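You operate a simulated robot arm through the tools that you are given. There is no shell and no other tool.

Carry out the task below with a simulated two-armed robot. There is one attempt and no reset: what you move stays moved.

JOB
Slide the green book into its slip case and lay the gold corner guard on the case.
Fine: push till the spine is at the mouth; the guard is in the upper drawer; shut the drawer again.

The check looks at the end state, three seconds after you hand in, the way a careful person would. Anything else that was tipped, shoved, dropped, spilled or broken makes it a failure.

ROBOT AND FRAMES
Two 7-joint arms with fingered hands on one trunk that stands fixed in place. Base frame: the origin is at the foot of the trunk, x ahead of it, y to its left, z up; the work surface is at about z = 800. Lengths are in mm, angles in degrees, forces in N, time in s.
The left shoulder is at [70, 139, 1033], the right one opposite. With the tool pointing down near the work surface each hand reaches from about 460 to 840 mm from the base axis, measured 20 degrees to its own side. Payload 3.9 kg a hand.
The tool frame of a hand sits at the grasp point between the pads (the TCP): z along the fingers, y along the line on which they close. The tips reach 29 mm beyond it. The gripper opens to 100 mm; its body begins 34 mm behind the TCP. The gripper is a hand of 5 fingers: y runs from the thumb to the fingers, the wrist lies at [-15, -105, -177] in the tool frame.
Orientation is told as [roll, pitch, yaw] about the base's x, y, z axes, in that order, counted from this pose: with the fingers straight down and the wrist toward the robot, the tool's x, y and z point along [0, 1, 0], [1, 0, 0] and [0, 0, -1] of the base frame.

CONTROLS
- The arms move only by the tool drive_tool. It takes "left_plan", "right_plan" or both (then of equal length, played together; a hand with none holds still); each is a list of rows, each an object (a shift or turn left out is 0) with "delta_pos": the shift along the tool's x, y, z in m, a list of three; "turn": the turn, a rotation vector about the tool's x, y, z in rad, a list of three. In form: [{"delta_pos": [tx, ty, tz], "turn": [wx, wy, wz]}, ...]. A call has 1 to 20 rows; each row shifts and turns the commanded pose from where the row before left it, along the tool's axes as they then stand. Rows are played at 5 a second. More than 50 mm and 8.6 degrees between two rows, and nothing of the call is played. Where a pose cannot be reached the arm comes as near as it can. A force on the tool above 90 N (or 10 N above the force at the start of the call, whichever is more), or a blocked arm, ends the call early, and 0.2 s more pass. In this call time passes only in rows, and 0.2 s behind the last. It gives the time, the measured TCP pose, the force on the tool (base axes), the opening and the grip force at its end, in the units of the frame above (readings bear some noise), with the torque about the TCP (base axes, N m) and any sound that the robot's microphone picked up.
- Cameras (640 x 400 px; columns grow to the right, rows downward): "scene" is now at [121.6, 49.8, 1353.8]; the picture's right is [0.59, -0.81, 0.00], its down [-0.46, -0.33, -0.83] and it looks along [0.67, 0.49, -0.56] (base axes); focal length 303 px, centre (320, 200). "left" rides on the left gripper at [-66, -86, -121] in its tool frame; the picture's right is [-0.76, -0.31, 0.58], its down [0.59, -0.70, 0.40] and it looks along [0.28, 0.64, 0.71] (tool axes); focal length 247 px, centre (320, 200). "right" rides on the right gripper at [66, -86, -121] in its tool frame; the picture's right is [-0.76, 0.31, -0.58], its down [-0.59, -0.70, 0.40] and it looks along [-0.28, 0.64, 0.71] (tool axes); focal length 247 px, centre (320, 200). There is no depth. A picture from a camera that has moved, and an enlarged one, comes with that camera's place and axes in the base frame and with its lens.
- camera(camera): a new picture of that camera. No time passes.
- raise_lower(by): slides the trunk up (or, below 0, down) by that many mm; the arms and the scene camera ride with it, the base frame stays. It gives what a move gives, with no picture.
- finger_targets(index, middle, ring, little, thumb_bend, thumb_turn, hand): sets how far each is bent, from 0 (flat) to 1 (curled in); at 0.3 the hand is open as for a grip, at 0.7 the pads meet at the TCP. One left out holds its place. A second passes; each finger stops where it meets its share of the squeeze, and holds until it gets a number again. It is the only way to open and close the hand. It gives what a move gives, with no picture; readings hold the bend of each and the force on index, middle, ring, little, thumb and palm. thumb_turn goes from beside the hand (0) to across from the fingers (1), as for a grip.
- aim_head(pan, tilt): turns the head with the scene camera to pan (to the left, within 86 degrees either way) and tilt (down, from -29 to 69), counted from straight ahead of the robot. It gives what a move gives.
- inspect(camera, box): a new picture of the part [left, top, right, bottom] of that camera's present view, enlarged. No time passes.
- job_done(): hands the job in; it is judged then, once.

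Nothing tells you positions but the pictures and the camera data. Unless the task says otherwise, let go and move clear before handing in.

The tools are called by a JSON object that holds its "op" and its "data". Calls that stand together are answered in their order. drive_tool: Moves the arms, as the interface text tells. Its arguments: {"type":"object","properties":{"left_plan":{"type":"array"},"right_plan":{"type":"array"}},"required":[]} The other tools are called the same way: raise_lower (by) moves the trunk up or down; finger_targets (index, middle, ring, little, thumb_bend, thumb_turn, hand) moves the fingers one by one; aim_head (pan, tilt) turns the head that bears the scene camera; camera (camera) takes a picture; inspect (camera, box) takes an enlarged picture of a part of a camera's view; job_done () hands the job in.

At the start:

```text
time: 0.0
left_ee_pos: [379.7, 464.2, 1139.6]
left_tcp_rot: [0.0, 0.1, 25.6]
left_force: [0.1, -0.1, 1.2]
left_moment: [0.0, 0.01, -0.01]
left_grip_width: 99.9
left_finger_force: 0.1
left_shape: jaw
left_bend: [0.3, 0.3, 0.3, 0.3, 0.3, 0.98]
left_finger forces: [0.0, 0.0, 0.0, 0.0, 0.1, 0.0]
right_ee_pos: [546.7, 0.8, 1083.4]
right_tcp_rot: [0.0, -0.1, 25.6]
right_force: [0.5, 0.3, -0.1]
right_moment: [0.01, 0.01, 0.01]
right_grip_width: 99.7
right_finger_force: 0.1
right_shape: jaw
right_bend: [0.3, 0.3, 0.3, 0.3, 0.3, 0.98]
right_finger forces: [0.0, 0.0, 0.0, 0.1, 0.0, 0.0]
trunk travel left (down, up): [-675.0, 165.0]
head pan, tilt (commanded): [36.0, 34.3]
```

scene: 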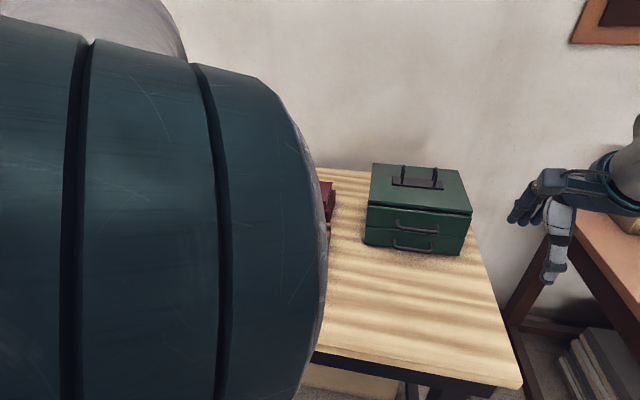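
right: 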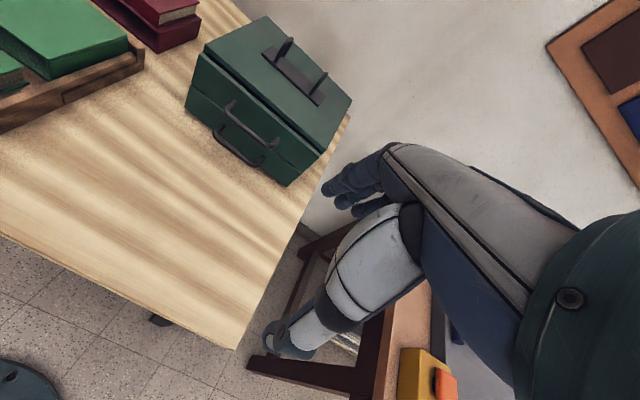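
left: 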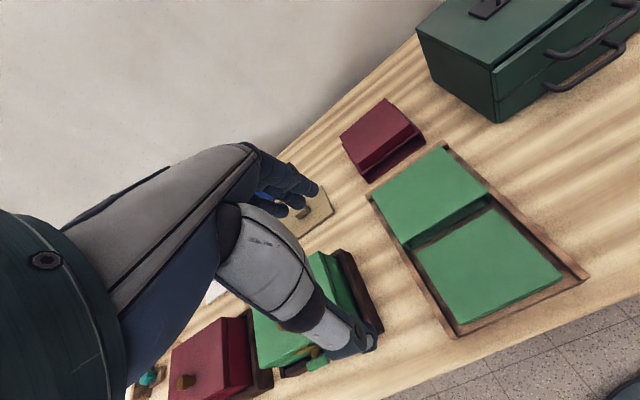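

The left upper arm blocks much of the head view. I see a table with a green two-drawer toolbox, a tray holding two green things, maroon books and more things further to the left. First I'll look around with the head without moving the arms.

{"op": "aim_head", "data": {"pan": 70, "tilt": 40}}

{"op": "camera", "data": {"camera": "scene"}}

{"op": "inspect", "data": {"camera": "left", "box": [320, 80, 640, 360]}}

{"op": "inspect", "data": {"camera": "left", "box": [120, 160, 420, 400]}}

```text
time: 1.0
left_ee_pos: [379.5, 462.6, 1139.5]
left_tcp_rot: [0.0, 0.0, 25.6]
left_force: [-0.3, -1.6, 0.7]
left_moment: [0.01, 0.0, 0.0]
left_grip_width: 99.9
left_finger_force: 0.0
left_shape: jaw
left_bend: [0.3, 0.3, 0.3, 0.3, 0.3, 0.98]
left_finger forces: [0.0, 0.1, 0.0, 0.1, 0.0, 0.0]
right_ee_pos: [547.8, -0.9, 1083.7]
right_tcp_rot: [-0.1, -0.1, 25.6]
right_force: [-0.3, -0.3, 0.4]
right_moment: [-0.03, -0.02, 0.02]
right_grip_width: 99.9
right_finger_force: 0.2
right_shape: jaw
right_bend: [0.3, 0.3, 0.3, 0.3, 0.3, 0.98]
right_finger forces: [0.1, 0.1, 0.0, 0.1, 0.0, 0.0]
trunk travel left (down, up): [-675.0, 165.0]
head pan, tilt (commanded): [70.0, 40.0]
```

```text
taken
camera scene: at [79.3, 77.7, 1345.1], right [0.94, -0.34, 0.0], down [-0.22, -0.6, -0.77], along [0.26, 0.72, -0.64], focal length 303 px, centre (320, 200)
```

scene: 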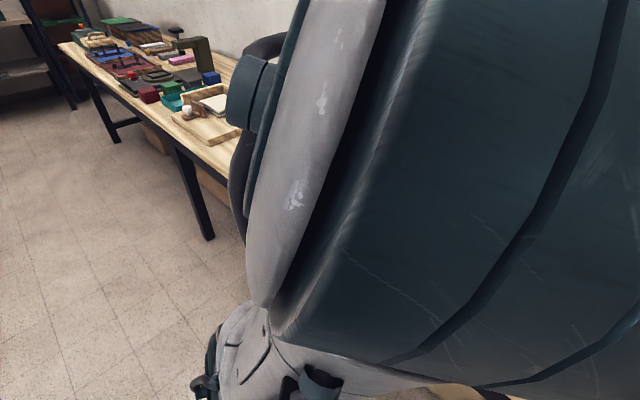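

```text
1.43 times, centred on (480, 220) of left
camera zoom: at [329.9, 366.9, 1261.3], right [0.05, -0.82, -0.58], down [-0.89, 0.23, -0.4], along [0.46, 0.53, -0.71], focal length 353 px, centre (91, 171)
```

zoom: 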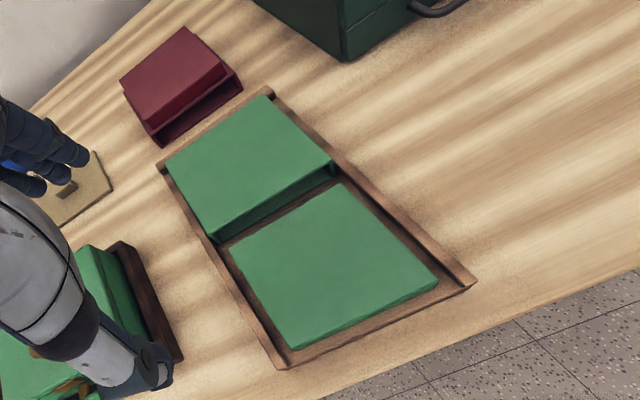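

```text
1.67 times, centred on (270, 280) of left
camera zoom: at [329.9, 366.9, 1261.3], right [0.05, -0.82, -0.58], down [-0.89, 0.23, -0.4], along [0.46, 0.53, -0.71], focal length 412 px, centre (403, 67)
```

zoom: 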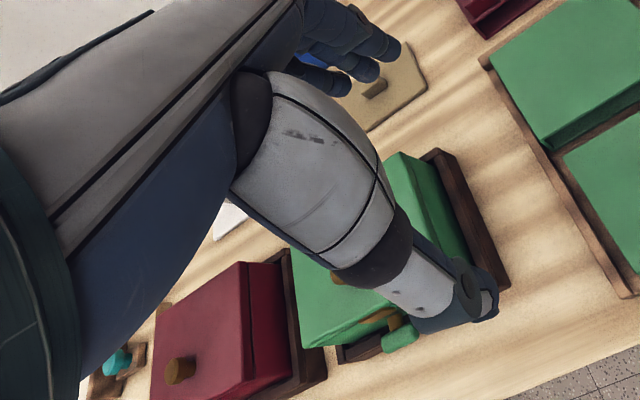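

The tray with the green book (near half) and its case (far half) is turned about 25° like the table; the toolbox stands right of it. I'll look at the toolbox and the rest closer before moving anything.

{"op": "aim_head", "data": {"pan": 20, "tilt": 40}}

{"op": "camera", "data": {"camera": "scene"}}

{"op": "inspect", "data": {"camera": "right", "box": [0, 0, 380, 240]}}

{"op": "inspect", "data": {"camera": "scene", "box": [200, 60, 440, 210]}}

```text
time: 2.2
left_ee_pos: [379.6, 463.8, 1139.6]
left_tcp_rot: [0.0, 0.0, 25.6]
left_force: [0.1, -0.1, 0.3]
left_moment: [0.01, 0.05, 0.0]
left_grip_width: 99.8
left_finger_force: 0.1
left_shape: jaw
left_bend: [0.3, 0.3, 0.3, 0.3, 0.3, 0.98]
left_finger forces: [0.0, 0.1, 0.0, 0.0, 0.0, 0.0]
right_ee_pos: [549.4, -0.7, 1083.3]
right_tcp_rot: [0.0, -0.1, 25.6]
right_force: [0.3, -0.1, 0.1]
right_moment: [-0.02, 0.0, 0.01]
right_grip_width: 99.6
right_finger_force: 0.1
right_shape: jaw
right_bend: [0.3, 0.3, 0.3, 0.3, 0.3, 0.98]
right_finger forces: [0.0, 0.0, 0.0, 0.1, 0.0, 0.1]
trunk travel left (down, up): [-675.0, 165.0]
head pan, tilt (commanded): [20.0, 40.0]
```

```text
taken
camera scene: at [130.0, 27.0, 1345.1], right [0.34, -0.94, 0.0], down [-0.6, -0.22, -0.77], along [0.72, 0.26, -0.64], focal length 303 px, centre (320, 200)
```

scene: 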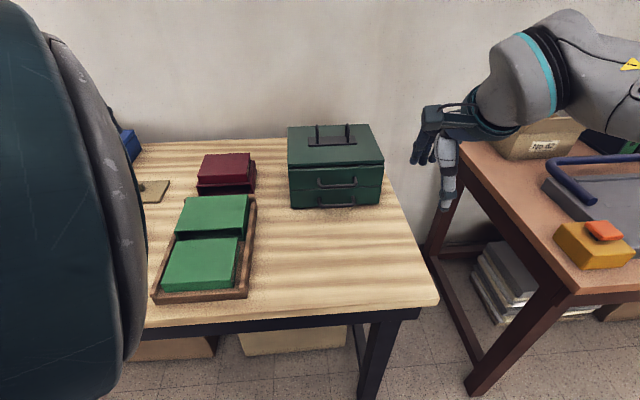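

```text
1.67 times, centred on (190, 120) of right
camera zoom: at [442.4, 22.1, 1204.2], right [0.6, -0.55, 0.58], down [-0.38, -0.83, -0.4], along [0.7, 0.02, -0.71], focal length 412 px, centre (537, 333)
```

zoom: 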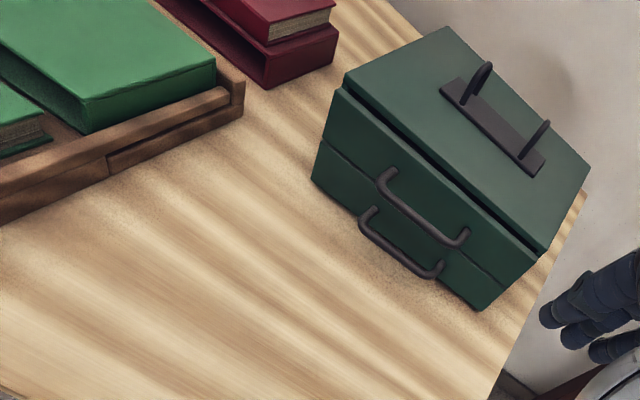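

```text
2.67 times, centred on (320, 135) of scene
camera zoom: at [130.0, 27.0, 1345.1], right [0.34, -0.94, 0.0], down [-0.6, -0.22, -0.77], along [0.72, 0.26, -0.64], focal length 808 px, centre (320, 373)
```

zoom: 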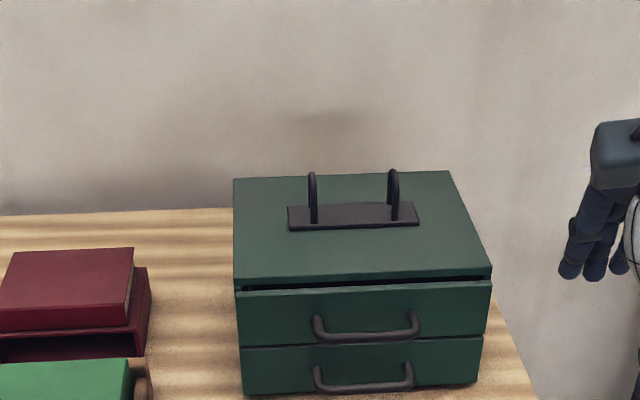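

The head at pan 20 shows book, case and toolbox all at once. I'll enlarge the tray and the toolbox front to get their geometry.

{"op": "inspect", "data": {"camera": "scene", "box": [140, 180, 280, 310]}}

{"op": "inspect", "data": {"camera": "scene", "box": [270, 110, 400, 220]}}

{"op": "inspect", "data": {"camera": "right", "box": [0, 0, 160, 140]}}

{"op": "inspect", "data": {"camera": "left", "box": [340, 120, 600, 350]}}

```text
3.08 times, centred on (210, 245) of scene
camera zoom: at [130.0, 27.0, 1345.1], right [0.34, -0.94, 0.0], down [-0.6, -0.22, -0.77], along [0.72, 0.26, -0.64], focal length 932 px, centre (658, 62)
```

zoom: 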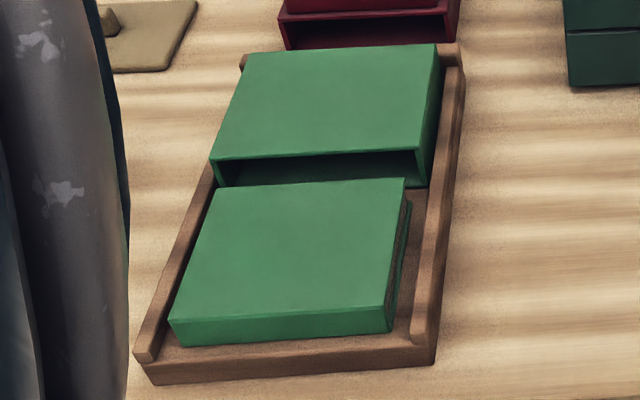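

```text
3.64 times, centred on (335, 165) of scene
camera zoom: at [130.0, 27.0, 1345.1], right [0.34, -0.94, 0.0], down [-0.6, -0.22, -0.77], along [0.72, 0.26, -0.64], focal length 1101 px, centre (266, 327)
```

zoom: 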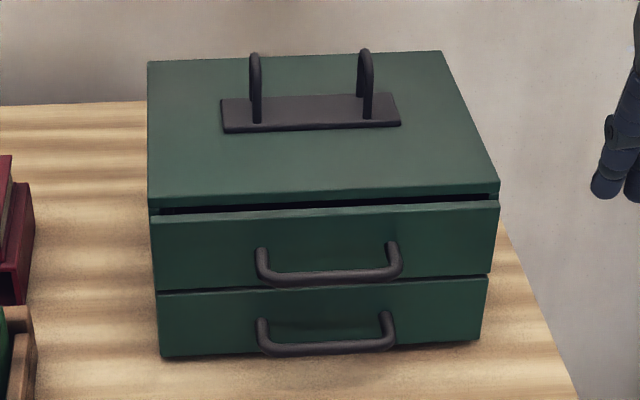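

```text
2.86 times, centred on (80, 70) of right
camera zoom: at [442.4, 22.1, 1204.2], right [0.6, -0.55, 0.58], down [-0.38, -0.83, -0.4], along [0.7, 0.02, -0.71], focal length 706 px, centre (1006, 571)
```

zoom: 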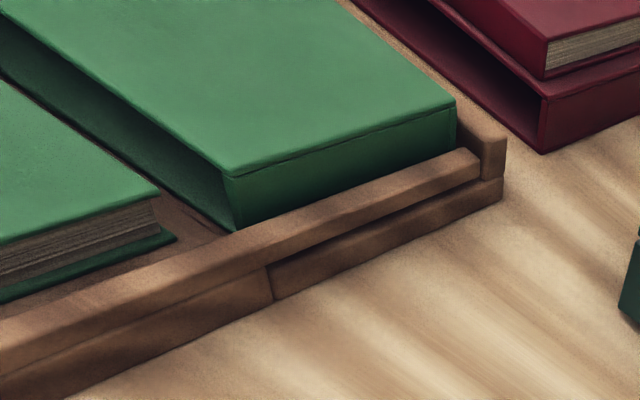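

```text
1.74 times, centred on (470, 235) of left
camera zoom: at [329.8, 367.0, 1261.4], right [0.05, -0.82, -0.58], down [-0.89, 0.23, -0.4], along [0.46, 0.53, -0.71], focal length 430 px, centre (59, 139)
```

zoom: 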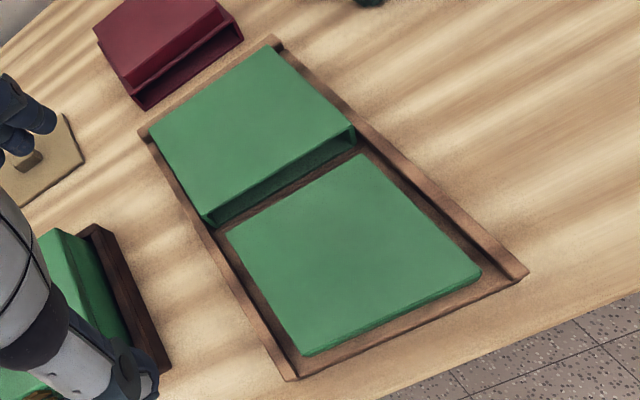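

Estimated in a table frame (d = depth direction at yaw ≈25.5°, l = left): book spine d≈500, case mouth d≈625, tray l≈81–262, case top z≈857; toolbox front d≈746, upper handle at l≈-135, z≈893. I'll lower the left hand a bit to get a closer look at the book, its alignment to the case, and the tray.

{"op": "drive_tool", "data": {"left_plan": [{"delta_pos": [0, 0.008, 0.02]}, {"delta_pos": [0, 0.008, 0.02]}, {"delta_pos": [0, 0.008, 0.02]}, {"delta_pos": [0, 0.008, 0.02]}, {"delta_pos": [0, 0.008, 0.02]}, {"delta_pos": [0, 0.008, 0.02]}, {"delta_pos": [0, 0.008, 0.02]}]}}

{"op": "camera", "data": {"camera": "left"}}

{"op": "camera", "data": {"camera": "scene"}}

```text
time: 3.8
left_ee_pos: [431.2, 488.9, 1000.5]
left_tcp_rot: [0.2, 0.0, 25.6]
left_force: [0.9, 0.7, 0.6]
left_moment: [-0.03, 0.01, 0.0]
left_grip_width: 99.8
left_finger_force: 0.1
left_shape: jaw
left_bend: [0.3, 0.3, 0.3, 0.3, 0.3, 0.98]
left_finger forces: [0.0, 0.1, 0.0, 0.1, 0.0, 0.0]
right_ee_pos: [547.2, 0.9, 1085.2]
right_tcp_rot: [-0.1, -0.1, 25.6]
right_force: [0.0, -0.5, 0.3]
right_moment: [-0.03, -0.01, 0.01]
right_grip_width: 99.8
right_finger_force: 0.0
right_shape: jaw
right_bend: [0.3, 0.3, 0.3, 0.3, 0.3, 0.98]
right_finger forces: [0.0, 0.1, 0.1, 0.0, 0.0, 0.0]
trunk travel left (down, up): [-675.0, 165.0]
head pan, tilt (commanded): [20.0, 40.0]
```

```text
taken
camera left: at [381.2, 392.0, 1121.4], right [0.05, -0.82, -0.58], down [-0.89, 0.23, -0.4], along [0.46, 0.53, -0.71], focal length 247 px, centre (320, 200)
```

left: 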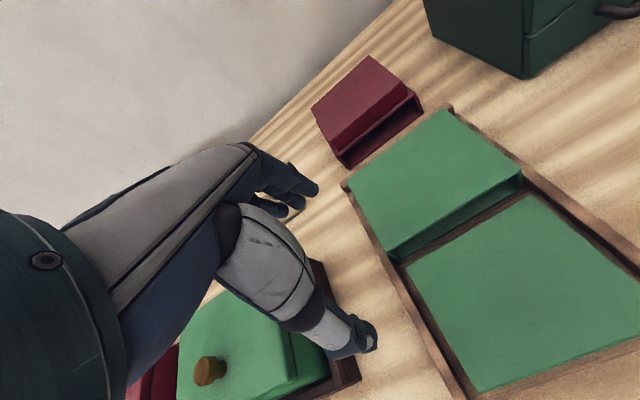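

```text
taken
camera scene: at [130.3, 27.7, 1345.1], right [0.34, -0.94, 0.0], down [-0.6, -0.22, -0.77], along [0.72, 0.26, -0.64], focal length 303 px, centre (320, 200)
```

scene: 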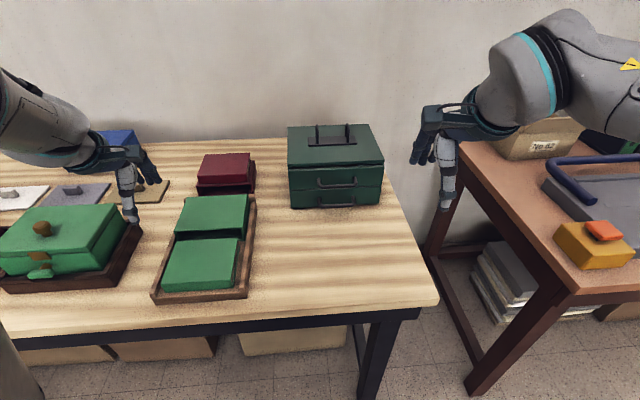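

The head view is now clear: tray with book and case, the toolbox, and to the left a green hinged box plus knobbed plates that I must avoid. Next I enlarge the book/case mouth to measure alignment.

{"op": "inspect", "data": {"camera": "left", "box": [330, 90, 640, 400]}}

{"op": "inspect", "data": {"camera": "scene", "box": [140, 180, 270, 310]}}

{"op": "inspect", "data": {"camera": "scene", "box": [0, 110, 240, 300]}}

```text
1.29 times, centred on (485, 245) of left
camera zoom: at [381.2, 392.0, 1121.4], right [0.05, -0.82, -0.58], down [-0.89, 0.23, -0.4], along [0.46, 0.53, -0.71], focal length 319 px, centre (107, 142)
```

zoom: 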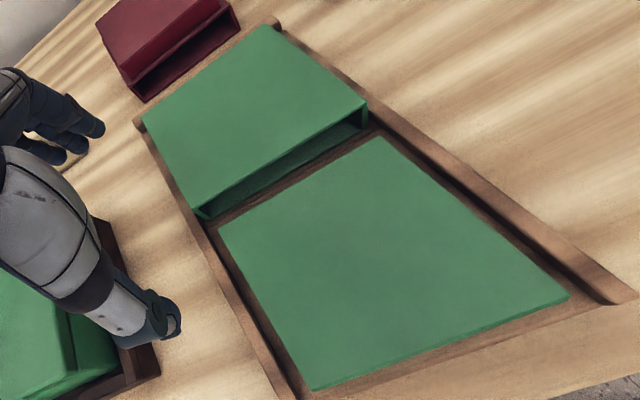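

```text
3.08 times, centred on (205, 245) of scene
camera zoom: at [130.3, 27.7, 1345.1], right [0.34, -0.94, 0.0], down [-0.6, -0.22, -0.77], along [0.72, 0.26, -0.64], focal length 932 px, centre (674, 62)
```

zoom: 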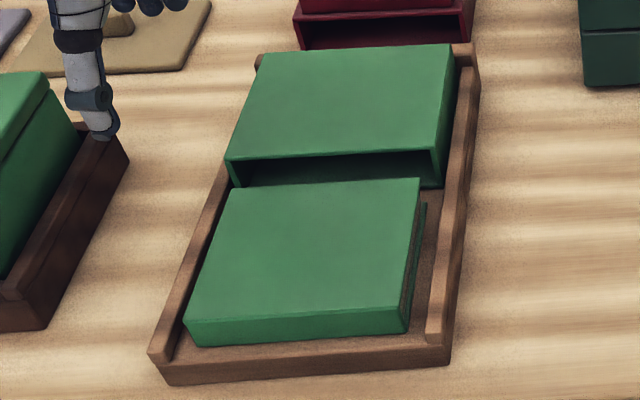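

```text
2.11 times, centred on (120, 205) of scene
camera zoom: at [130.3, 27.7, 1345.1], right [0.34, -0.94, 0.0], down [-0.6, -0.22, -0.77], along [0.72, 0.26, -0.64], focal length 638 px, centre (741, 190)
```

zoom: 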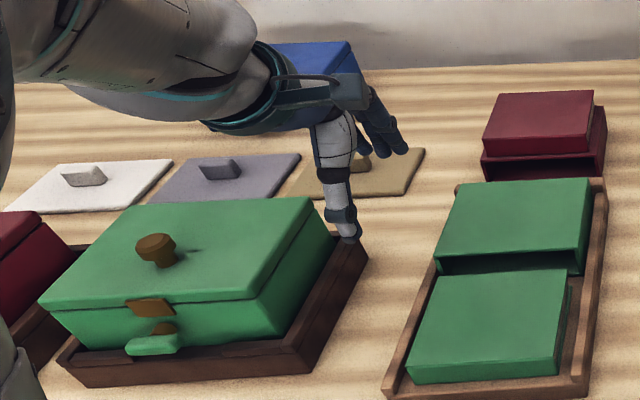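

I'll zoom on both mouth corners to judge the lateral clearance.

{"op": "inspect", "data": {"camera": "scene", "box": [165, 220, 205, 250]}}

{"op": "inspect", "data": {"camera": "scene", "box": [215, 215, 255, 245]}}

{"op": "inspect", "data": {"camera": "left", "box": [380, 160, 540, 290]}}

```text
13.33 times, centred on (185, 235) of scene
camera zoom: at [130.3, 27.7, 1345.1], right [0.34, -0.94, 0.0], down [-0.6, -0.22, -0.77], along [0.72, 0.26, -0.64], focal length 4038 px, centre (2120, -267)
```

zoom: 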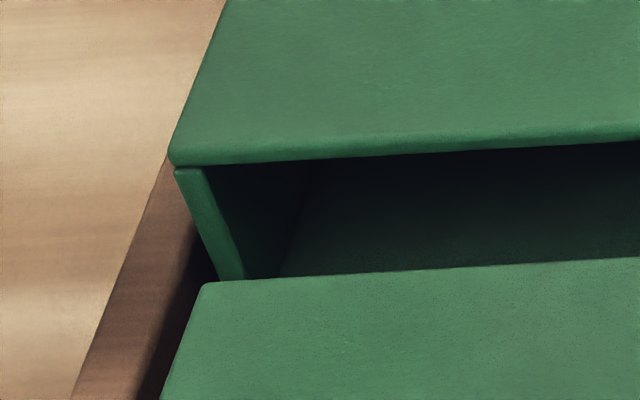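

```text
13.33 times, centred on (235, 230) of scene
camera zoom: at [130.3, 27.7, 1345.1], right [0.34, -0.94, 0.0], down [-0.6, -0.22, -0.77], along [0.72, 0.26, -0.64], focal length 4038 px, centre (1453, -200)
```

zoom: 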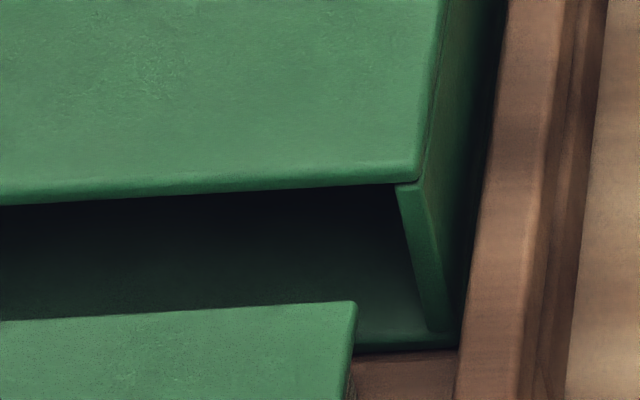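

```text
3.08 times, centred on (460, 225) of left
camera zoom: at [381.2, 392.0, 1121.4], right [0.05, -0.82, -0.58], down [-0.89, 0.23, -0.4], along [0.46, 0.53, -0.71], focal length 760 px, centre (-111, 123)
```

zoom: 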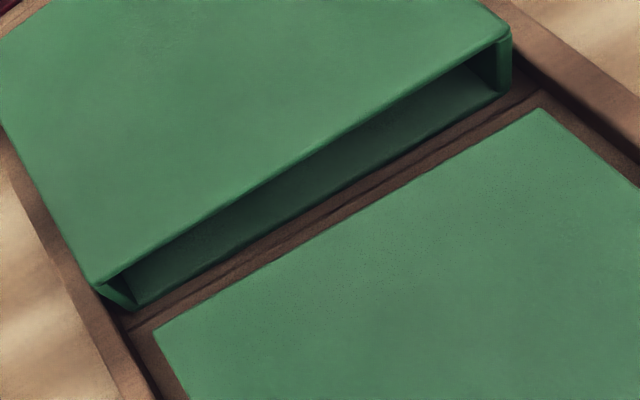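

Clearances look fine: the book is ~131 mm wide in a ~142 mm opening, roughly centred, yaw ≈24.6°, needing ≈130 mm of push. Now I look at the hands' shape to plan how to push and how to hook the handle.

{"op": "inspect", "data": {"camera": "scene", "box": [390, 80, 490, 220]}}

{"op": "inspect", "data": {"camera": "scene", "box": [80, 120, 180, 230]}}

{"op": "camera", "data": {"camera": "right"}}

```text
2.86 times, centred on (440, 150) of scene
camera zoom: at [130.3, 27.7, 1345.1], right [0.34, -0.94, 0.0], down [-0.6, -0.22, -0.77], along [0.72, 0.26, -0.64], focal length 865 px, centre (-23, 343)
```

zoom: 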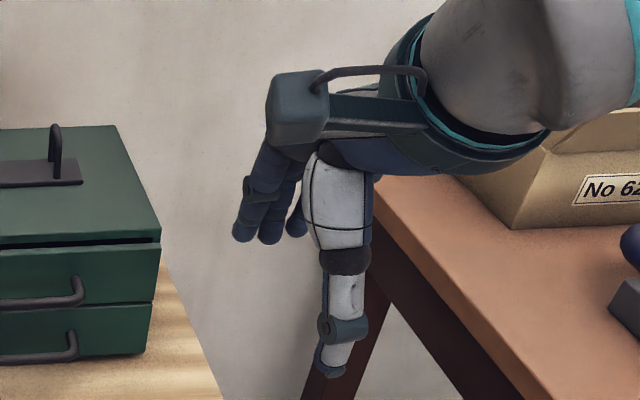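

```text
3.64 times, centred on (130, 175) of scene
camera zoom: at [130.3, 27.7, 1345.1], right [0.34, -0.94, 0.0], down [-0.6, -0.22, -0.77], along [0.72, 0.26, -0.64], focal length 1101 px, centre (1011, 291)
```

zoom: 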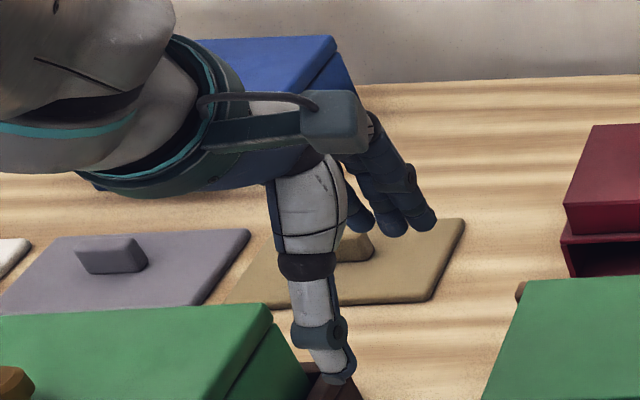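

```text
taken
camera right: at [442.6, 22.8, 1204.1], right [0.6, -0.55, 0.58], down [-0.38, -0.83, -0.4], along [0.7, 0.02, -0.71], focal length 247 px, centre (320, 200)
```

right: 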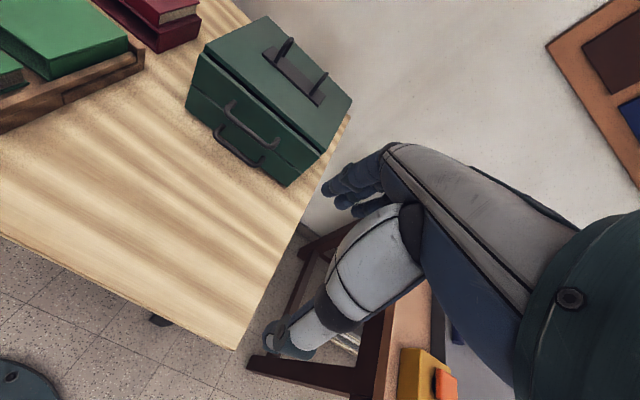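

The thumb hangs straight down on the robot's side and the fingers on the far side. I'll try a closed hand shape in the air to see what pushing surface it offers.

{"op": "finger_targets", "data": {"hand": "left", "index": 0.7, "middle": 0.7, "ring": 0.7, "little": 0.7, "thumb_bend": 0.7, "thumb_turn": 1.0}}

{"op": "inspect", "data": {"camera": "scene", "box": [80, 120, 180, 230]}}

{"op": "camera", "data": {"camera": "left"}}

```text
time: 4.8
left_ee_pos: [430.9, 488.9, 1000.2]
left_tcp_rot: [0.0, 0.0, 25.7]
left_force: [0.5, 0.0, 0.8]
left_moment: [0.01, 0.05, -0.02]
left_grip_width: 2.0
left_finger_force: 0.2
left_shape: fingers
left_bend: [0.7, 0.7, 0.7, 0.7, 0.7, 1.0]
left_finger forces: [0.0, 0.0, 0.1, 0.0, 0.0, 0.1]
right_ee_pos: [547.8, 0.0, 1084.0]
right_tcp_rot: [0.0, -0.1, 25.6]
right_force: [0.6, 0.0, -0.1]
right_moment: [0.0, 0.02, -0.01]
right_grip_width: 99.7
right_finger_force: 0.2
right_shape: jaw
right_bend: [0.3, 0.3, 0.3, 0.3, 0.3, 0.98]
right_finger forces: [0.1, 0.0, 0.0, 0.0, 0.0, 0.1]
trunk travel left (down, up): [-675.0, 165.0]
head pan, tilt (commanded): [20.0, 40.0]
```

```text
3.64 times, centred on (130, 175) of scene
camera zoom: at [130.0, 27.0, 1345.1], right [0.34, -0.94, 0.0], down [-0.6, -0.22, -0.77], along [0.72, 0.26, -0.64], focal length 1101 px, centre (1011, 291)
```

zoom: 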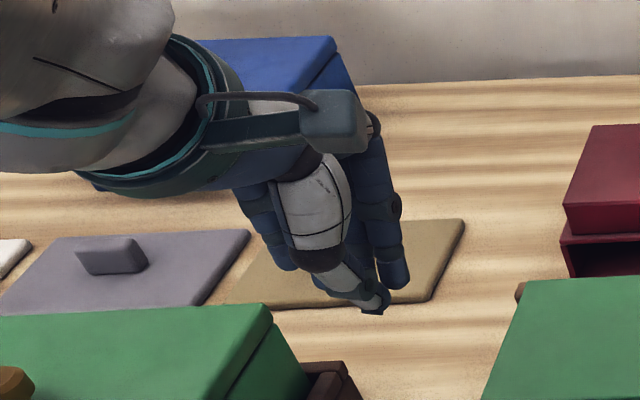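

```text
taken
camera left: at [380.9, 391.4, 1122.0], right [0.05, -0.82, -0.58], down [-0.89, 0.23, -0.4], along [0.46, 0.53, -0.71], focal length 247 px, centre (320, 200)
```

left: 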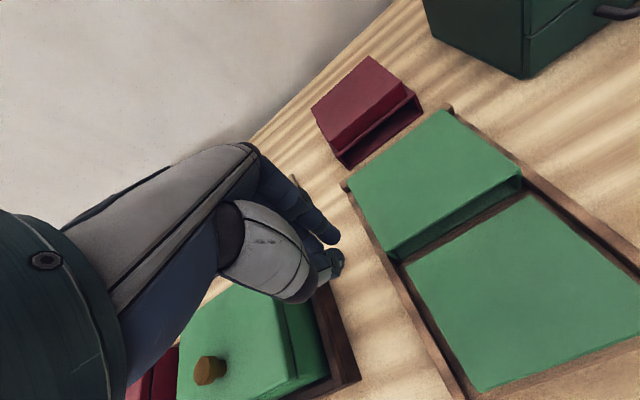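

The closed fingers hang almost straight down, which makes a good pusher. The book's start is too near for the left arm, so I'll push with the right hand (fingers nearly vertical) and move the left hand up and left out of its way.

{"op": "drive_tool", "data": {"left_plan": [{"delta_pos": [0.015, -0.005, -0.012]}, {"delta_pos": [0.015, -0.005, -0.012]}, {"delta_pos": [0.015, -0.005, -0.012]}, {"delta_pos": [0.015, -0.005, -0.012]}, {"delta_pos": [0.015, -0.005, -0.012]}, {"delta_pos": [0.015, -0.005, -0.012]}]}}

{"op": "finger_targets", "data": {"hand": "right", "index": 0.52, "middle": 0.52, "ring": 0.52, "little": 0.52, "thumb_bend": 0.6, "thumb_turn": 0.98}}

{"op": "camera", "data": {"camera": "scene"}}

{"op": "inspect", "data": {"camera": "scene", "box": [390, 80, 490, 220]}}

{"op": "inspect", "data": {"camera": "right", "box": [220, 100, 460, 360]}}

{"op": "camera", "data": {"camera": "left"}}

```text
time: 6.2
left_ee_pos: [363.3, 555.6, 1072.9]
left_tcp_rot: [0.0, 0.1, 25.6]
left_force: [-0.1, 0.3, 0.4]
left_moment: [0.01, 0.01, -0.02]
left_grip_width: 2.1
left_finger_force: 0.1
left_shape: fingers
left_bend: [0.7, 0.7, 0.7, 0.7, 0.7, 1.0]
left_finger forces: [0.0, 0.1, 0.2, 0.0, 0.0, 0.0]
right_ee_pos: [547.6, 1.0, 1084.3]
right_tcp_rot: [0.1, -0.2, 25.6]
right_force: [-0.3, 0.6, 0.1]
right_moment: [0.01, -0.04, 0.01]
right_grip_width: 99.5
right_finger_force: 0.0
right_shape: jaw
right_bend: [0.3, 0.3, 0.3, 0.3, 0.3, 0.98]
right_finger forces: [0.0, 0.0, 0.0, 0.1, 0.1, 0.0]
trunk travel left (down, up): [-675.0, 165.0]
head pan, tilt (commanded): [20.0, 40.0]
```

```text
time: 7.2
left_ee_pos: [362.8, 555.6, 1073.2]
left_tcp_rot: [0.0, 0.0, 25.6]
left_force: [0.1, 0.5, 0.1]
left_moment: [0.01, -0.04, -0.03]
left_grip_width: 1.7
left_finger_force: 0.0
left_shape: fingers
left_bend: [0.7, 0.7, 0.7, 0.7, 0.7, 1.0]
left_finger forces: [0.0, 0.1, 0.1, 0.0, 0.1, 0.0]
right_ee_pos: [547.8, 0.2, 1082.6]
right_tcp_rot: [0.0, -0.1, 25.5]
right_force: [-0.6, -0.1, 0.0]
right_moment: [0.0, 0.01, 0.02]
right_grip_width: 35.6
right_finger_force: 0.1
right_shape: fingers
right_bend: [0.52, 0.52, 0.52, 0.52, 0.6, 0.99]
right_finger forces: [0.0, 0.0, 0.0, 0.1, 0.0, 0.0]
trunk travel left (down, up): [-675.0, 165.0]
head pan, tilt (commanded): [20.0, 40.0]
```

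```text
taken
camera scene: at [129.9, 26.9, 1345.1], right [0.34, -0.94, 0.0], down [-0.6, -0.22, -0.77], along [0.72, 0.26, -0.64], focal length 303 px, centre (320, 200)
```

scene: 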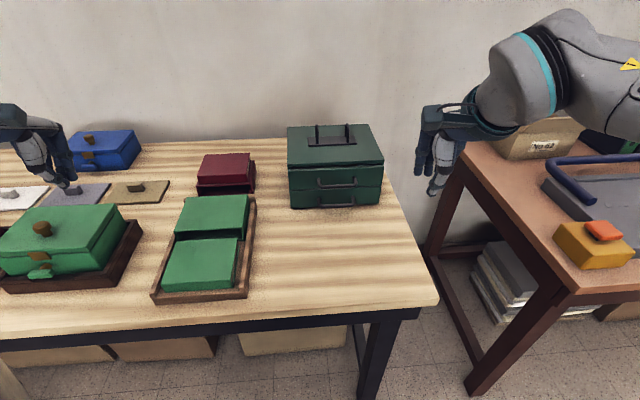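

```text
2.86 times, centred on (440, 150) of scene
camera zoom: at [129.9, 26.9, 1345.1], right [0.34, -0.94, 0.0], down [-0.6, -0.22, -0.77], along [0.72, 0.26, -0.64], focal length 865 px, centre (-23, 343)
```

zoom: 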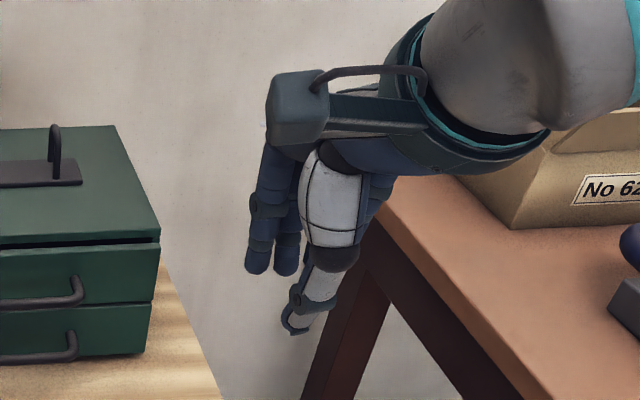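

```text
1.54 times, centred on (340, 230) of right
camera zoom: at [442.4, 22.1, 1204.2], right [0.6, -0.55, 0.58], down [-0.38, -0.83, -0.4], along [0.7, 0.02, -0.71], focal length 380 px, centre (289, 154)
```

zoom: 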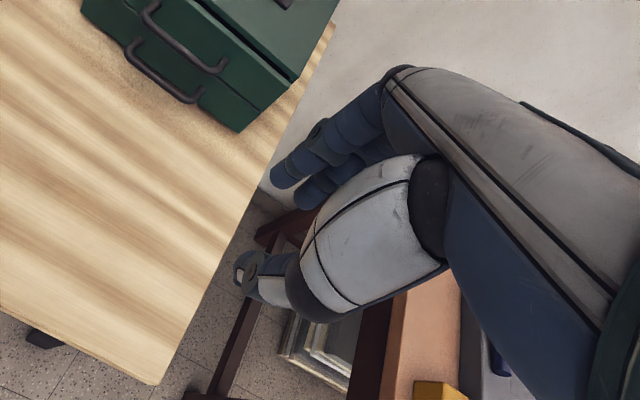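

```text
taken
camera left: at [314.2, 459.1, 1194.1], right [0.05, -0.82, -0.58], down [-0.89, 0.23, -0.4], along [0.46, 0.53, -0.71], focal length 247 px, centre (320, 200)
```

left: 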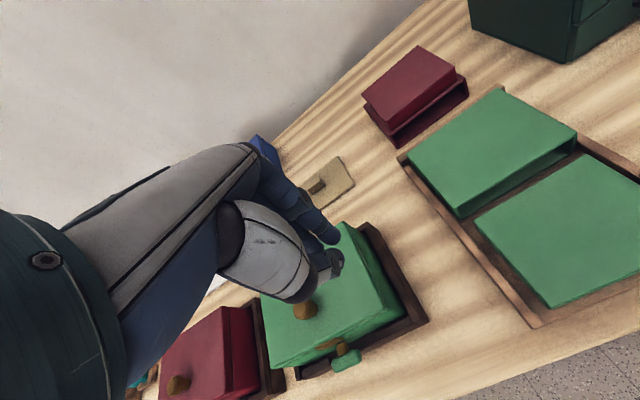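

Axes of book and case line up within ~1 mm of a straight push along yaw 25.6°. I'll bring the right hand over to behind the spine, first staying high, with a check midway.

{"op": "drive_tool", "data": {"right_plan": [{"delta_pos": [0.03, -0.004, 0]}, {"delta_pos": [0.03, -0.004, 0]}, {"delta_pos": [0.03, -0.004, 0]}, {"delta_pos": [0.03, -0.004, 0]}, {"delta_pos": [0.03, -0.004, 0]}, {"delta_pos": [0.03, -0.004, 0]}, {"delta_pos": [0.03, -0.004, 0]}]}}

{"op": "camera", "data": {"camera": "scene"}}

{"op": "camera", "data": {"camera": "left"}}

```text
time: 8.8
left_ee_pos: [363.7, 556.6, 1072.4]
left_tcp_rot: [-0.1, 0.1, 25.5]
left_force: [-0.3, -1.1, -0.8]
left_moment: [0.0, -0.02, 0.02]
left_grip_width: 1.9
left_finger_force: 0.0
left_shape: fingers
left_bend: [0.7, 0.7, 0.7, 0.7, 0.7, 1.0]
left_finger forces: [0.0, 0.0, 0.1, 0.0, 0.0, 0.0]
right_ee_pos: [435.8, 178.2, 1082.2]
right_tcp_rot: [0.0, -0.1, 25.5]
right_force: [-0.6, 0.6, 0.1]
right_moment: [-0.03, 0.01, -0.02]
right_grip_width: 35.3
right_finger_force: 0.1
right_shape: fingers
right_bend: [0.52, 0.52, 0.52, 0.52, 0.6, 0.99]
right_finger forces: [0.1, 0.0, 0.0, 0.0, 0.0, 0.0]
trunk travel left (down, up): [-675.0, 165.0]
head pan, tilt (commanded): [20.0, 40.0]
```

```text
taken
camera scene: at [129.6, 28.1, 1345.1], right [0.34, -0.94, 0.0], down [-0.6, -0.22, -0.77], along [0.72, 0.26, -0.64], focal length 303 px, centre (320, 200)
```

scene: 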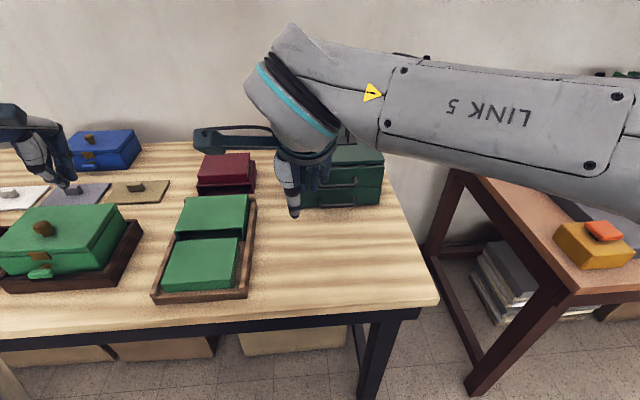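

```text
taken
camera left: at [313.9, 460.1, 1193.7], right [0.05, -0.82, -0.58], down [-0.89, 0.23, -0.4], along [0.46, 0.53, -0.71], focal length 247 px, centre (320, 200)
```

left: 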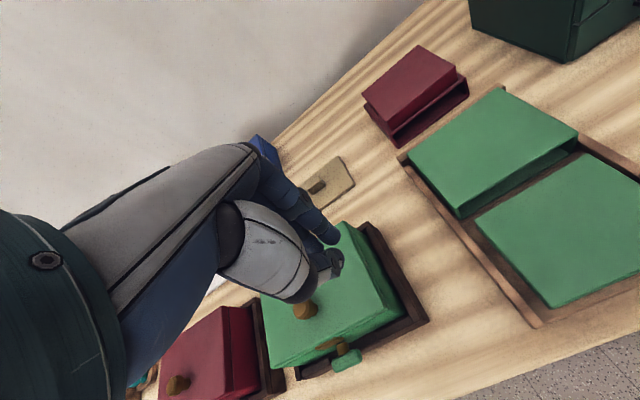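

The path is clear so far. I'll continue to above the start position behind the spine.

{"op": "drive_tool", "data": {"right_plan": [{"delta_pos": [0.0276, -0.0044, 0]}, {"delta_pos": [0.0276, -0.0044, 0]}, {"delta_pos": [0.0276, -0.0044, 0]}, {"delta_pos": [0.0276, -0.0044, 0]}, {"delta_pos": [0.0276, -0.0044, 0]}, {"delta_pos": [0.0276, -0.0044, 0]}, {"delta_pos": [0.0276, -0.0044, 0]}, {"delta_pos": [0.0276, -0.0044, 0]}]}}

{"op": "camera", "data": {"camera": "scene"}}

{"op": "camera", "data": {"camera": "left"}}

{"op": "camera", "data": {"camera": "right"}}

```text
time: 10.8
left_ee_pos: [364.1, 555.5, 1073.2]
left_tcp_rot: [-0.1, 0.1, 25.6]
left_force: [-0.7, -0.5, 0.2]
left_moment: [-0.02, 0.0, -0.01]
left_grip_width: 1.6
left_finger_force: 0.0
left_shape: fingers
left_bend: [0.7, 0.7, 0.7, 0.7, 0.7, 1.0]
left_finger forces: [0.1, 0.0, 0.0, 0.1, 0.1, 0.0]
right_ee_pos: [374.2, 297.9, 1134.1]
right_tcp_rot: [5.7, -1.6, 20.4]
right_force: [0.9, 0.4, 0.1]
right_moment: [0.0, -0.01, -0.04]
right_grip_width: 35.3
right_finger_force: 0.0
right_shape: fingers
right_bend: [0.52, 0.52, 0.52, 0.52, 0.6, 0.99]
right_finger forces: [0.0, 0.0, 0.1, 0.1, 0.1, 0.1]
right hand out of reach, approached as far as the arm can: row 7, 8
trunk travel left (down, up): [-675.0, 165.0]
head pan, tilt (commanded): [20.0, 40.0]
stopped in row 8 (right hand): the arm was blocked; the commanded pose is now the measured one
```

```text
taken
camera scene: at [130.4, 26.2, 1345.1], right [0.34, -0.94, 0.0], down [-0.6, -0.22, -0.77], along [0.72, 0.26, -0.64], focal length 303 px, centre (320, 200)
```

scene: 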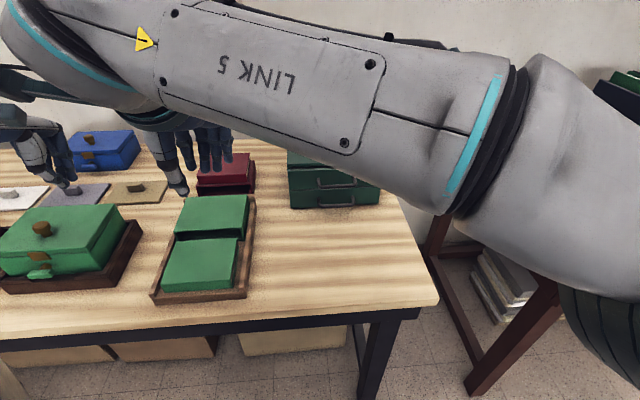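

```text
taken
camera left: at [314.6, 458.5, 1194.2], right [0.05, -0.81, -0.58], down [-0.89, 0.23, -0.4], along [0.46, 0.53, -0.71], focal length 247 px, centre (320, 200)
```

left: 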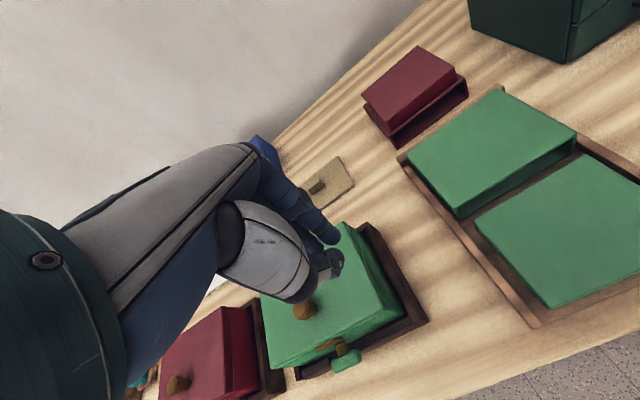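

```text
taken
camera right: at [273.0, 316.3, 1257.4], right [0.56, -0.66, 0.51], down [-0.46, -0.75, -0.47], along [0.69, 0.03, -0.72], focal length 247 px, centre (320, 200)
```

right: 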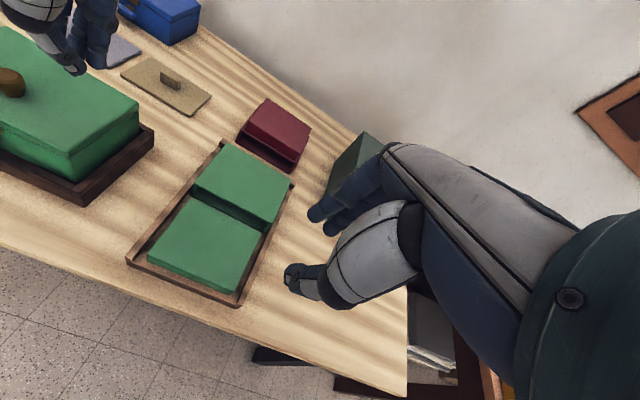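

The right arm reaches its limit there and covers the head view, so that plan is off. I'll draw it back to the right, turning it so its camera watches the tray, and push with the left hand, tilted a little so the near start is within reach.

{"op": "drive_tool", "data": {"right_plan": [{"delta_pos": [-0.025, 0.004, 0.0], "turn": [0, 0, 0]}, {"delta_pos": [-0.03, 0.004, 0.0], "turn": [-0.03, 0, 0]}, {"delta_pos": [-0.03, 0.004, 0.0], "turn": [-0.03, 0, 0]}, {"delta_pos": [-0.03, 0.004, 0.0], "turn": [-0.03, 0, 0]}, {"delta_pos": [-0.03, 0.004, 0.0]}, {"delta_pos": [-0.03, 0.004, 0.0]}, {"delta_pos": [-0.03, 0.004, 0.0]}, {"delta_pos": [-0.03, 0.004, 0.0]}, {"delta_pos": [-0.03, 0.004, 0.0]}, {"delta_pos": [-0.03, 0.004, 0.0]}]}}

{"op": "camera", "data": {"camera": "scene"}}

{"op": "camera", "data": {"camera": "right"}}

```text
time: 13.0
left_ee_pos: [363.9, 554.9, 1073.4]
left_tcp_rot: [0.0, 0.0, 25.5]
left_force: [0.0, -0.9, -0.3]
left_moment: [-0.01, -0.02, -0.01]
left_grip_width: 1.8
left_finger_force: 0.1
left_shape: fingers
left_bend: [0.7, 0.7, 0.7, 0.7, 0.7, 1.0]
left_finger forces: [0.0, 0.0, 0.1, 0.0, 0.1, 0.0]
right_ee_pos: [515.3, 37.8, 1106.3]
right_tcp_rot: [5.5, -6.7, 20.2]
right_force: [0.1, 0.8, 0.1]
right_moment: [0.02, 0.02, 0.0]
right_grip_width: 35.3
right_finger_force: 0.1
right_shape: fingers
right_bend: [0.52, 0.52, 0.52, 0.52, 0.6, 0.99]
right_finger forces: [0.0, 0.0, 0.0, 0.0, 0.1, 0.1]
trunk travel left (down, up): [-675.0, 165.0]
head pan, tilt (commanded): [20.0, 40.0]
```

```text
taken
camera scene: at [130.3, 25.9, 1345.1], right [0.34, -0.94, 0.0], down [-0.6, -0.22, -0.77], along [0.72, 0.26, -0.64], focal length 303 px, centre (320, 200)
```

scene: 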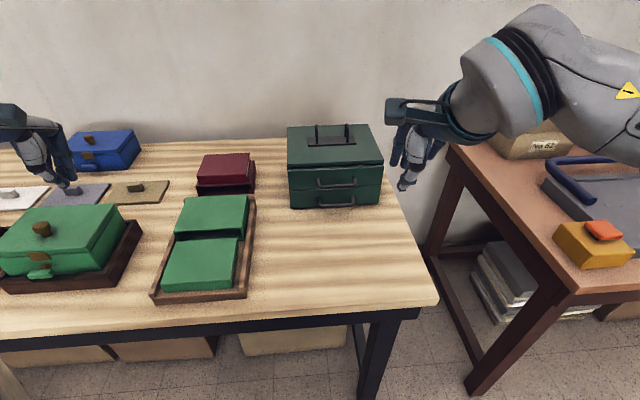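

```text
taken
camera right: at [404.1, 53.5, 1222.4], right [0.51, -0.67, 0.53], down [-0.42, -0.74, -0.53], along [0.75, 0.05, -0.66], focal length 247 px, centre (320, 200)
```

right: 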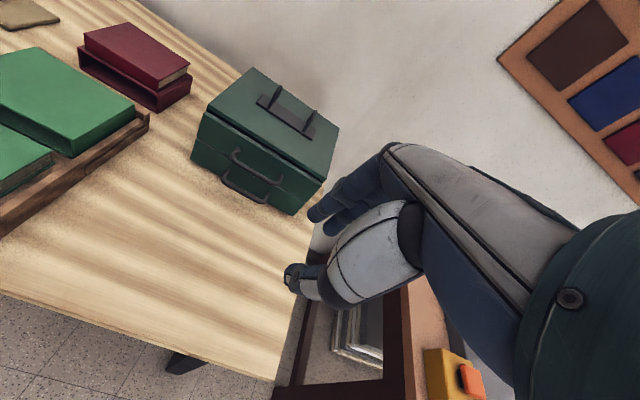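

The right arm is back. I'll level it and turn its camera leftwards so that the tray and toolbox are both in view.

{"op": "drive_tool", "data": {"right_plan": [{"delta_pos": [0, 0, 0], "turn": [0.036, -0.0125, -0.1]}, {"delta_pos": [0, 0, 0], "turn": [0.036, -0.0125, -0.1]}, {"delta_pos": [0, 0, 0], "turn": [0.036, -0.0125, -0.1]}, {"delta_pos": [0, 0, 0], "turn": [0.036, -0.0125, -0.1]}]}}

{"op": "camera", "data": {"camera": "right"}}

{"op": "camera", "data": {"camera": "scene"}}

```text
time: 14.0
left_ee_pos: [363.7, 556.3, 1072.1]
left_tcp_rot: [0.0, 0.1, 25.6]
left_force: [-0.1, 0.2, -0.2]
left_moment: [0.01, 0.01, 0.01]
left_grip_width: 1.9
left_finger_force: 0.0
left_shape: fingers
left_bend: [0.7, 0.7, 0.7, 0.7, 0.7, 1.0]
left_finger forces: [0.1, 0.0, 0.1, 0.0, 0.0, 0.0]
right_ee_pos: [514.5, 38.7, 1107.3]
right_tcp_rot: [2.5, -2.6, 34.8]
right_force: [0.2, 0.7, -0.3]
right_moment: [0.03, 0.01, 0.01]
right_grip_width: 35.4
right_finger_force: 0.0
right_shape: fingers
right_bend: [0.52, 0.52, 0.52, 0.52, 0.6, 0.99]
right_finger forces: [0.0, 0.0, 0.0, 0.0, 0.0, 0.0]
right hand out of reach, approached as far as the arm can: row 3, 4
trunk travel left (down, up): [-675.0, 165.0]
head pan, tilt (commanded): [20.0, 40.0]
```

```text
taken
camera right: at [405.8, 36.4, 1226.3], right [0.68, -0.48, 0.56], down [-0.24, -0.86, -0.45], along [0.7, 0.18, -0.7], focal length 247 px, centre (320, 200)
```

right: 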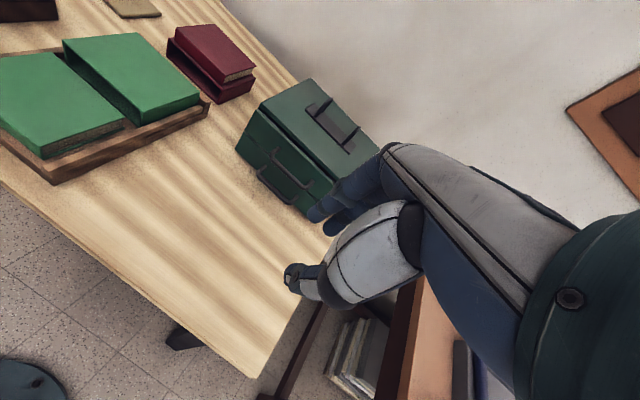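

```text
taken
camera scene: at [130.0, 26.7, 1345.1], right [0.34, -0.94, 0.0], down [-0.6, -0.22, -0.77], along [0.72, 0.26, -0.64], focal length 303 px, centre (320, 200)
```

scene: 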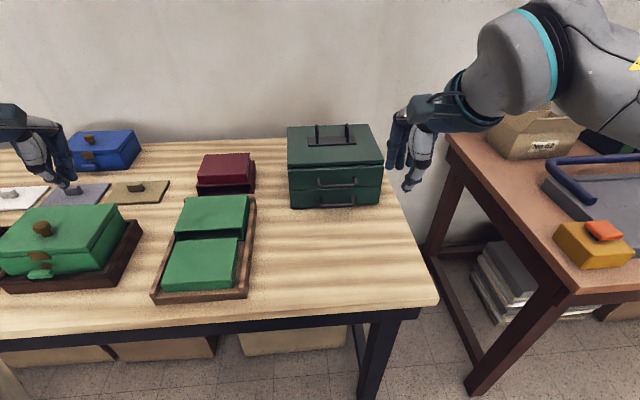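

The right camera now overlooks tray and toolbox nicely. Now the left hand: fingers slightly open, move toward the position behind the spine at safe height.

{"op": "finger_targets", "data": {"hand": "left", "index": 0.36, "middle": 0.36, "ring": 0.36, "little": 0.36, "thumb_bend": 0.6}}

{"op": "drive_tool", "data": {"left_plan": [{"delta_pos": [-0.024, -0.017, 0]}, {"delta_pos": [-0.024, -0.017, 0]}, {"delta_pos": [-0.024, -0.017, 0]}, {"delta_pos": [-0.024, -0.017, 0]}, {"delta_pos": [-0.024, -0.017, 0]}, {"delta_pos": [-0.024, -0.017, 0]}, {"delta_pos": [-0.024, -0.017, 0]}, {"delta_pos": [-0.024, -0.017, 0]}]}}

{"op": "camera", "data": {"camera": "left"}}

{"op": "camera", "data": {"camera": "right"}}

{"op": "camera", "data": {"camera": "scene"}}

```text
time: 15.0
left_ee_pos: [363.2, 555.1, 1073.2]
left_tcp_rot: [0.0, 0.0, 25.6]
left_force: [-0.2, -0.6, -0.2]
left_moment: [0.03, 0.04, 0.02]
left_grip_width: 54.1
left_finger_force: 0.2
left_shape: fingers
left_bend: [0.36, 0.36, 0.36, 0.36, 0.6, 1.0]
left_finger forces: [0.1, 0.0, 0.1, 0.1, 0.1, 0.0]
right_ee_pos: [513.1, 38.8, 1107.7]
right_tcp_rot: [2.4, -2.5, 34.8]
right_force: [0.2, -1.0, -0.5]
right_moment: [-0.01, 0.0, 0.01]
right_grip_width: 35.4
right_finger_force: 0.1
right_shape: fingers
right_bend: [0.52, 0.52, 0.52, 0.52, 0.6, 0.99]
right_finger forces: [0.1, 0.0, 0.0, 0.1, 0.1, 0.0]
trunk travel left (down, up): [-675.0, 165.0]
head pan, tilt (commanded): [20.0, 40.0]
```

```text
time: 16.8
left_ee_pos: [361.3, 457.5, 1058.2]
left_tcp_rot: [-0.6, 0.3, 25.7]
left_force: [0.9, -0.1, -1.1]
left_moment: [0.02, 0.0, 0.0]
left_grip_width: 53.5
left_finger_force: 0.1
left_shape: fingers
left_bend: [0.36, 0.36, 0.36, 0.36, 0.6, 1.0]
left_finger forces: [0.1, 0.0, 0.0, 0.1, 0.0, 0.0]
left hand out of reach, approached as far as the arm can: row 4, 5, 6, 7, 8
right_ee_pos: [513.1, 39.0, 1106.8]
right_tcp_rot: [2.4, -2.5, 34.8]
right_force: [-0.9, 0.4, -0.9]
right_moment: [0.02, 0.0, -0.04]
right_grip_width: 35.1
right_finger_force: 0.1
right_shape: fingers
right_bend: [0.52, 0.52, 0.52, 0.52, 0.6, 0.99]
right_finger forces: [0.1, 0.0, 0.1, 0.1, 0.1, 0.0]
trunk travel left (down, up): [-675.0, 165.0]
head pan, tilt (commanded): [20.0, 40.0]
```

```text
taken
camera left: at [311.8, 361.6, 1180.1], right [0.05, -0.82, -0.57], down [-0.89, 0.22, -0.4], along [0.46, 0.53, -0.72], focal length 247 px, centre (320, 200)
```

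left: 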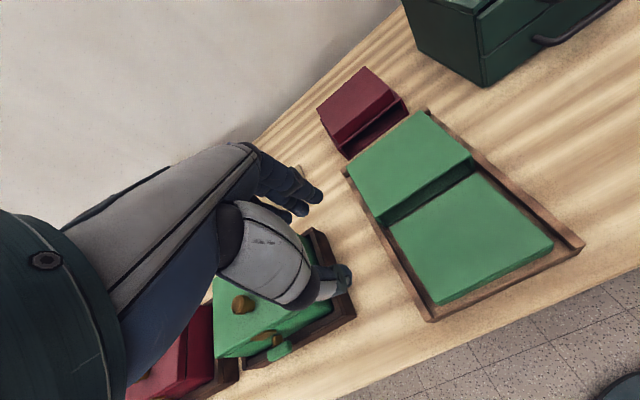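

```text
taken
camera right: at [405.8, 36.4, 1226.2], right [0.68, -0.48, 0.56], down [-0.24, -0.86, -0.45], along [0.7, 0.18, -0.7], focal length 247 px, centre (320, 200)
```

right: 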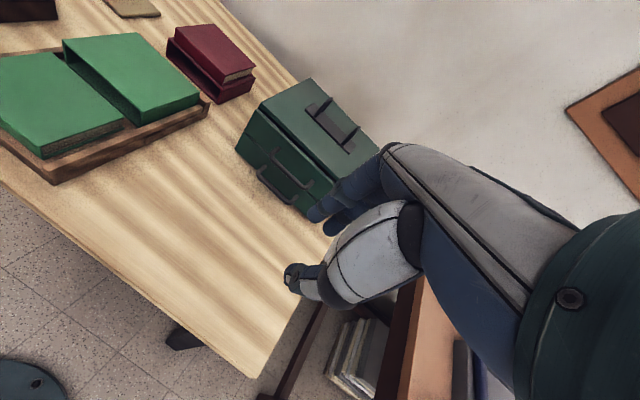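

```text
taken
camera scene: at [130.0, 26.6, 1345.1], right [0.34, -0.94, 0.0], down [-0.6, -0.22, -0.77], along [0.72, 0.26, -0.64], focal length 303 px, centre (320, 200)
```

scene: 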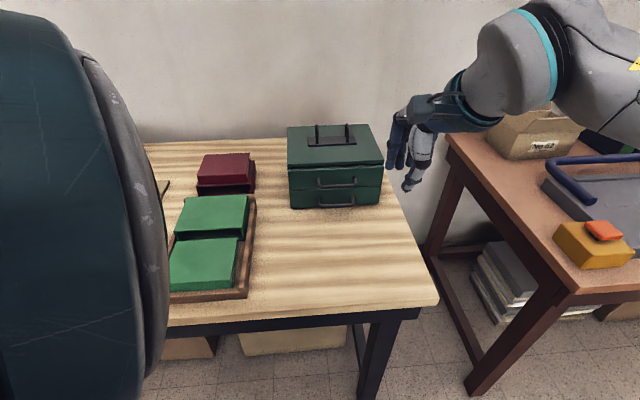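

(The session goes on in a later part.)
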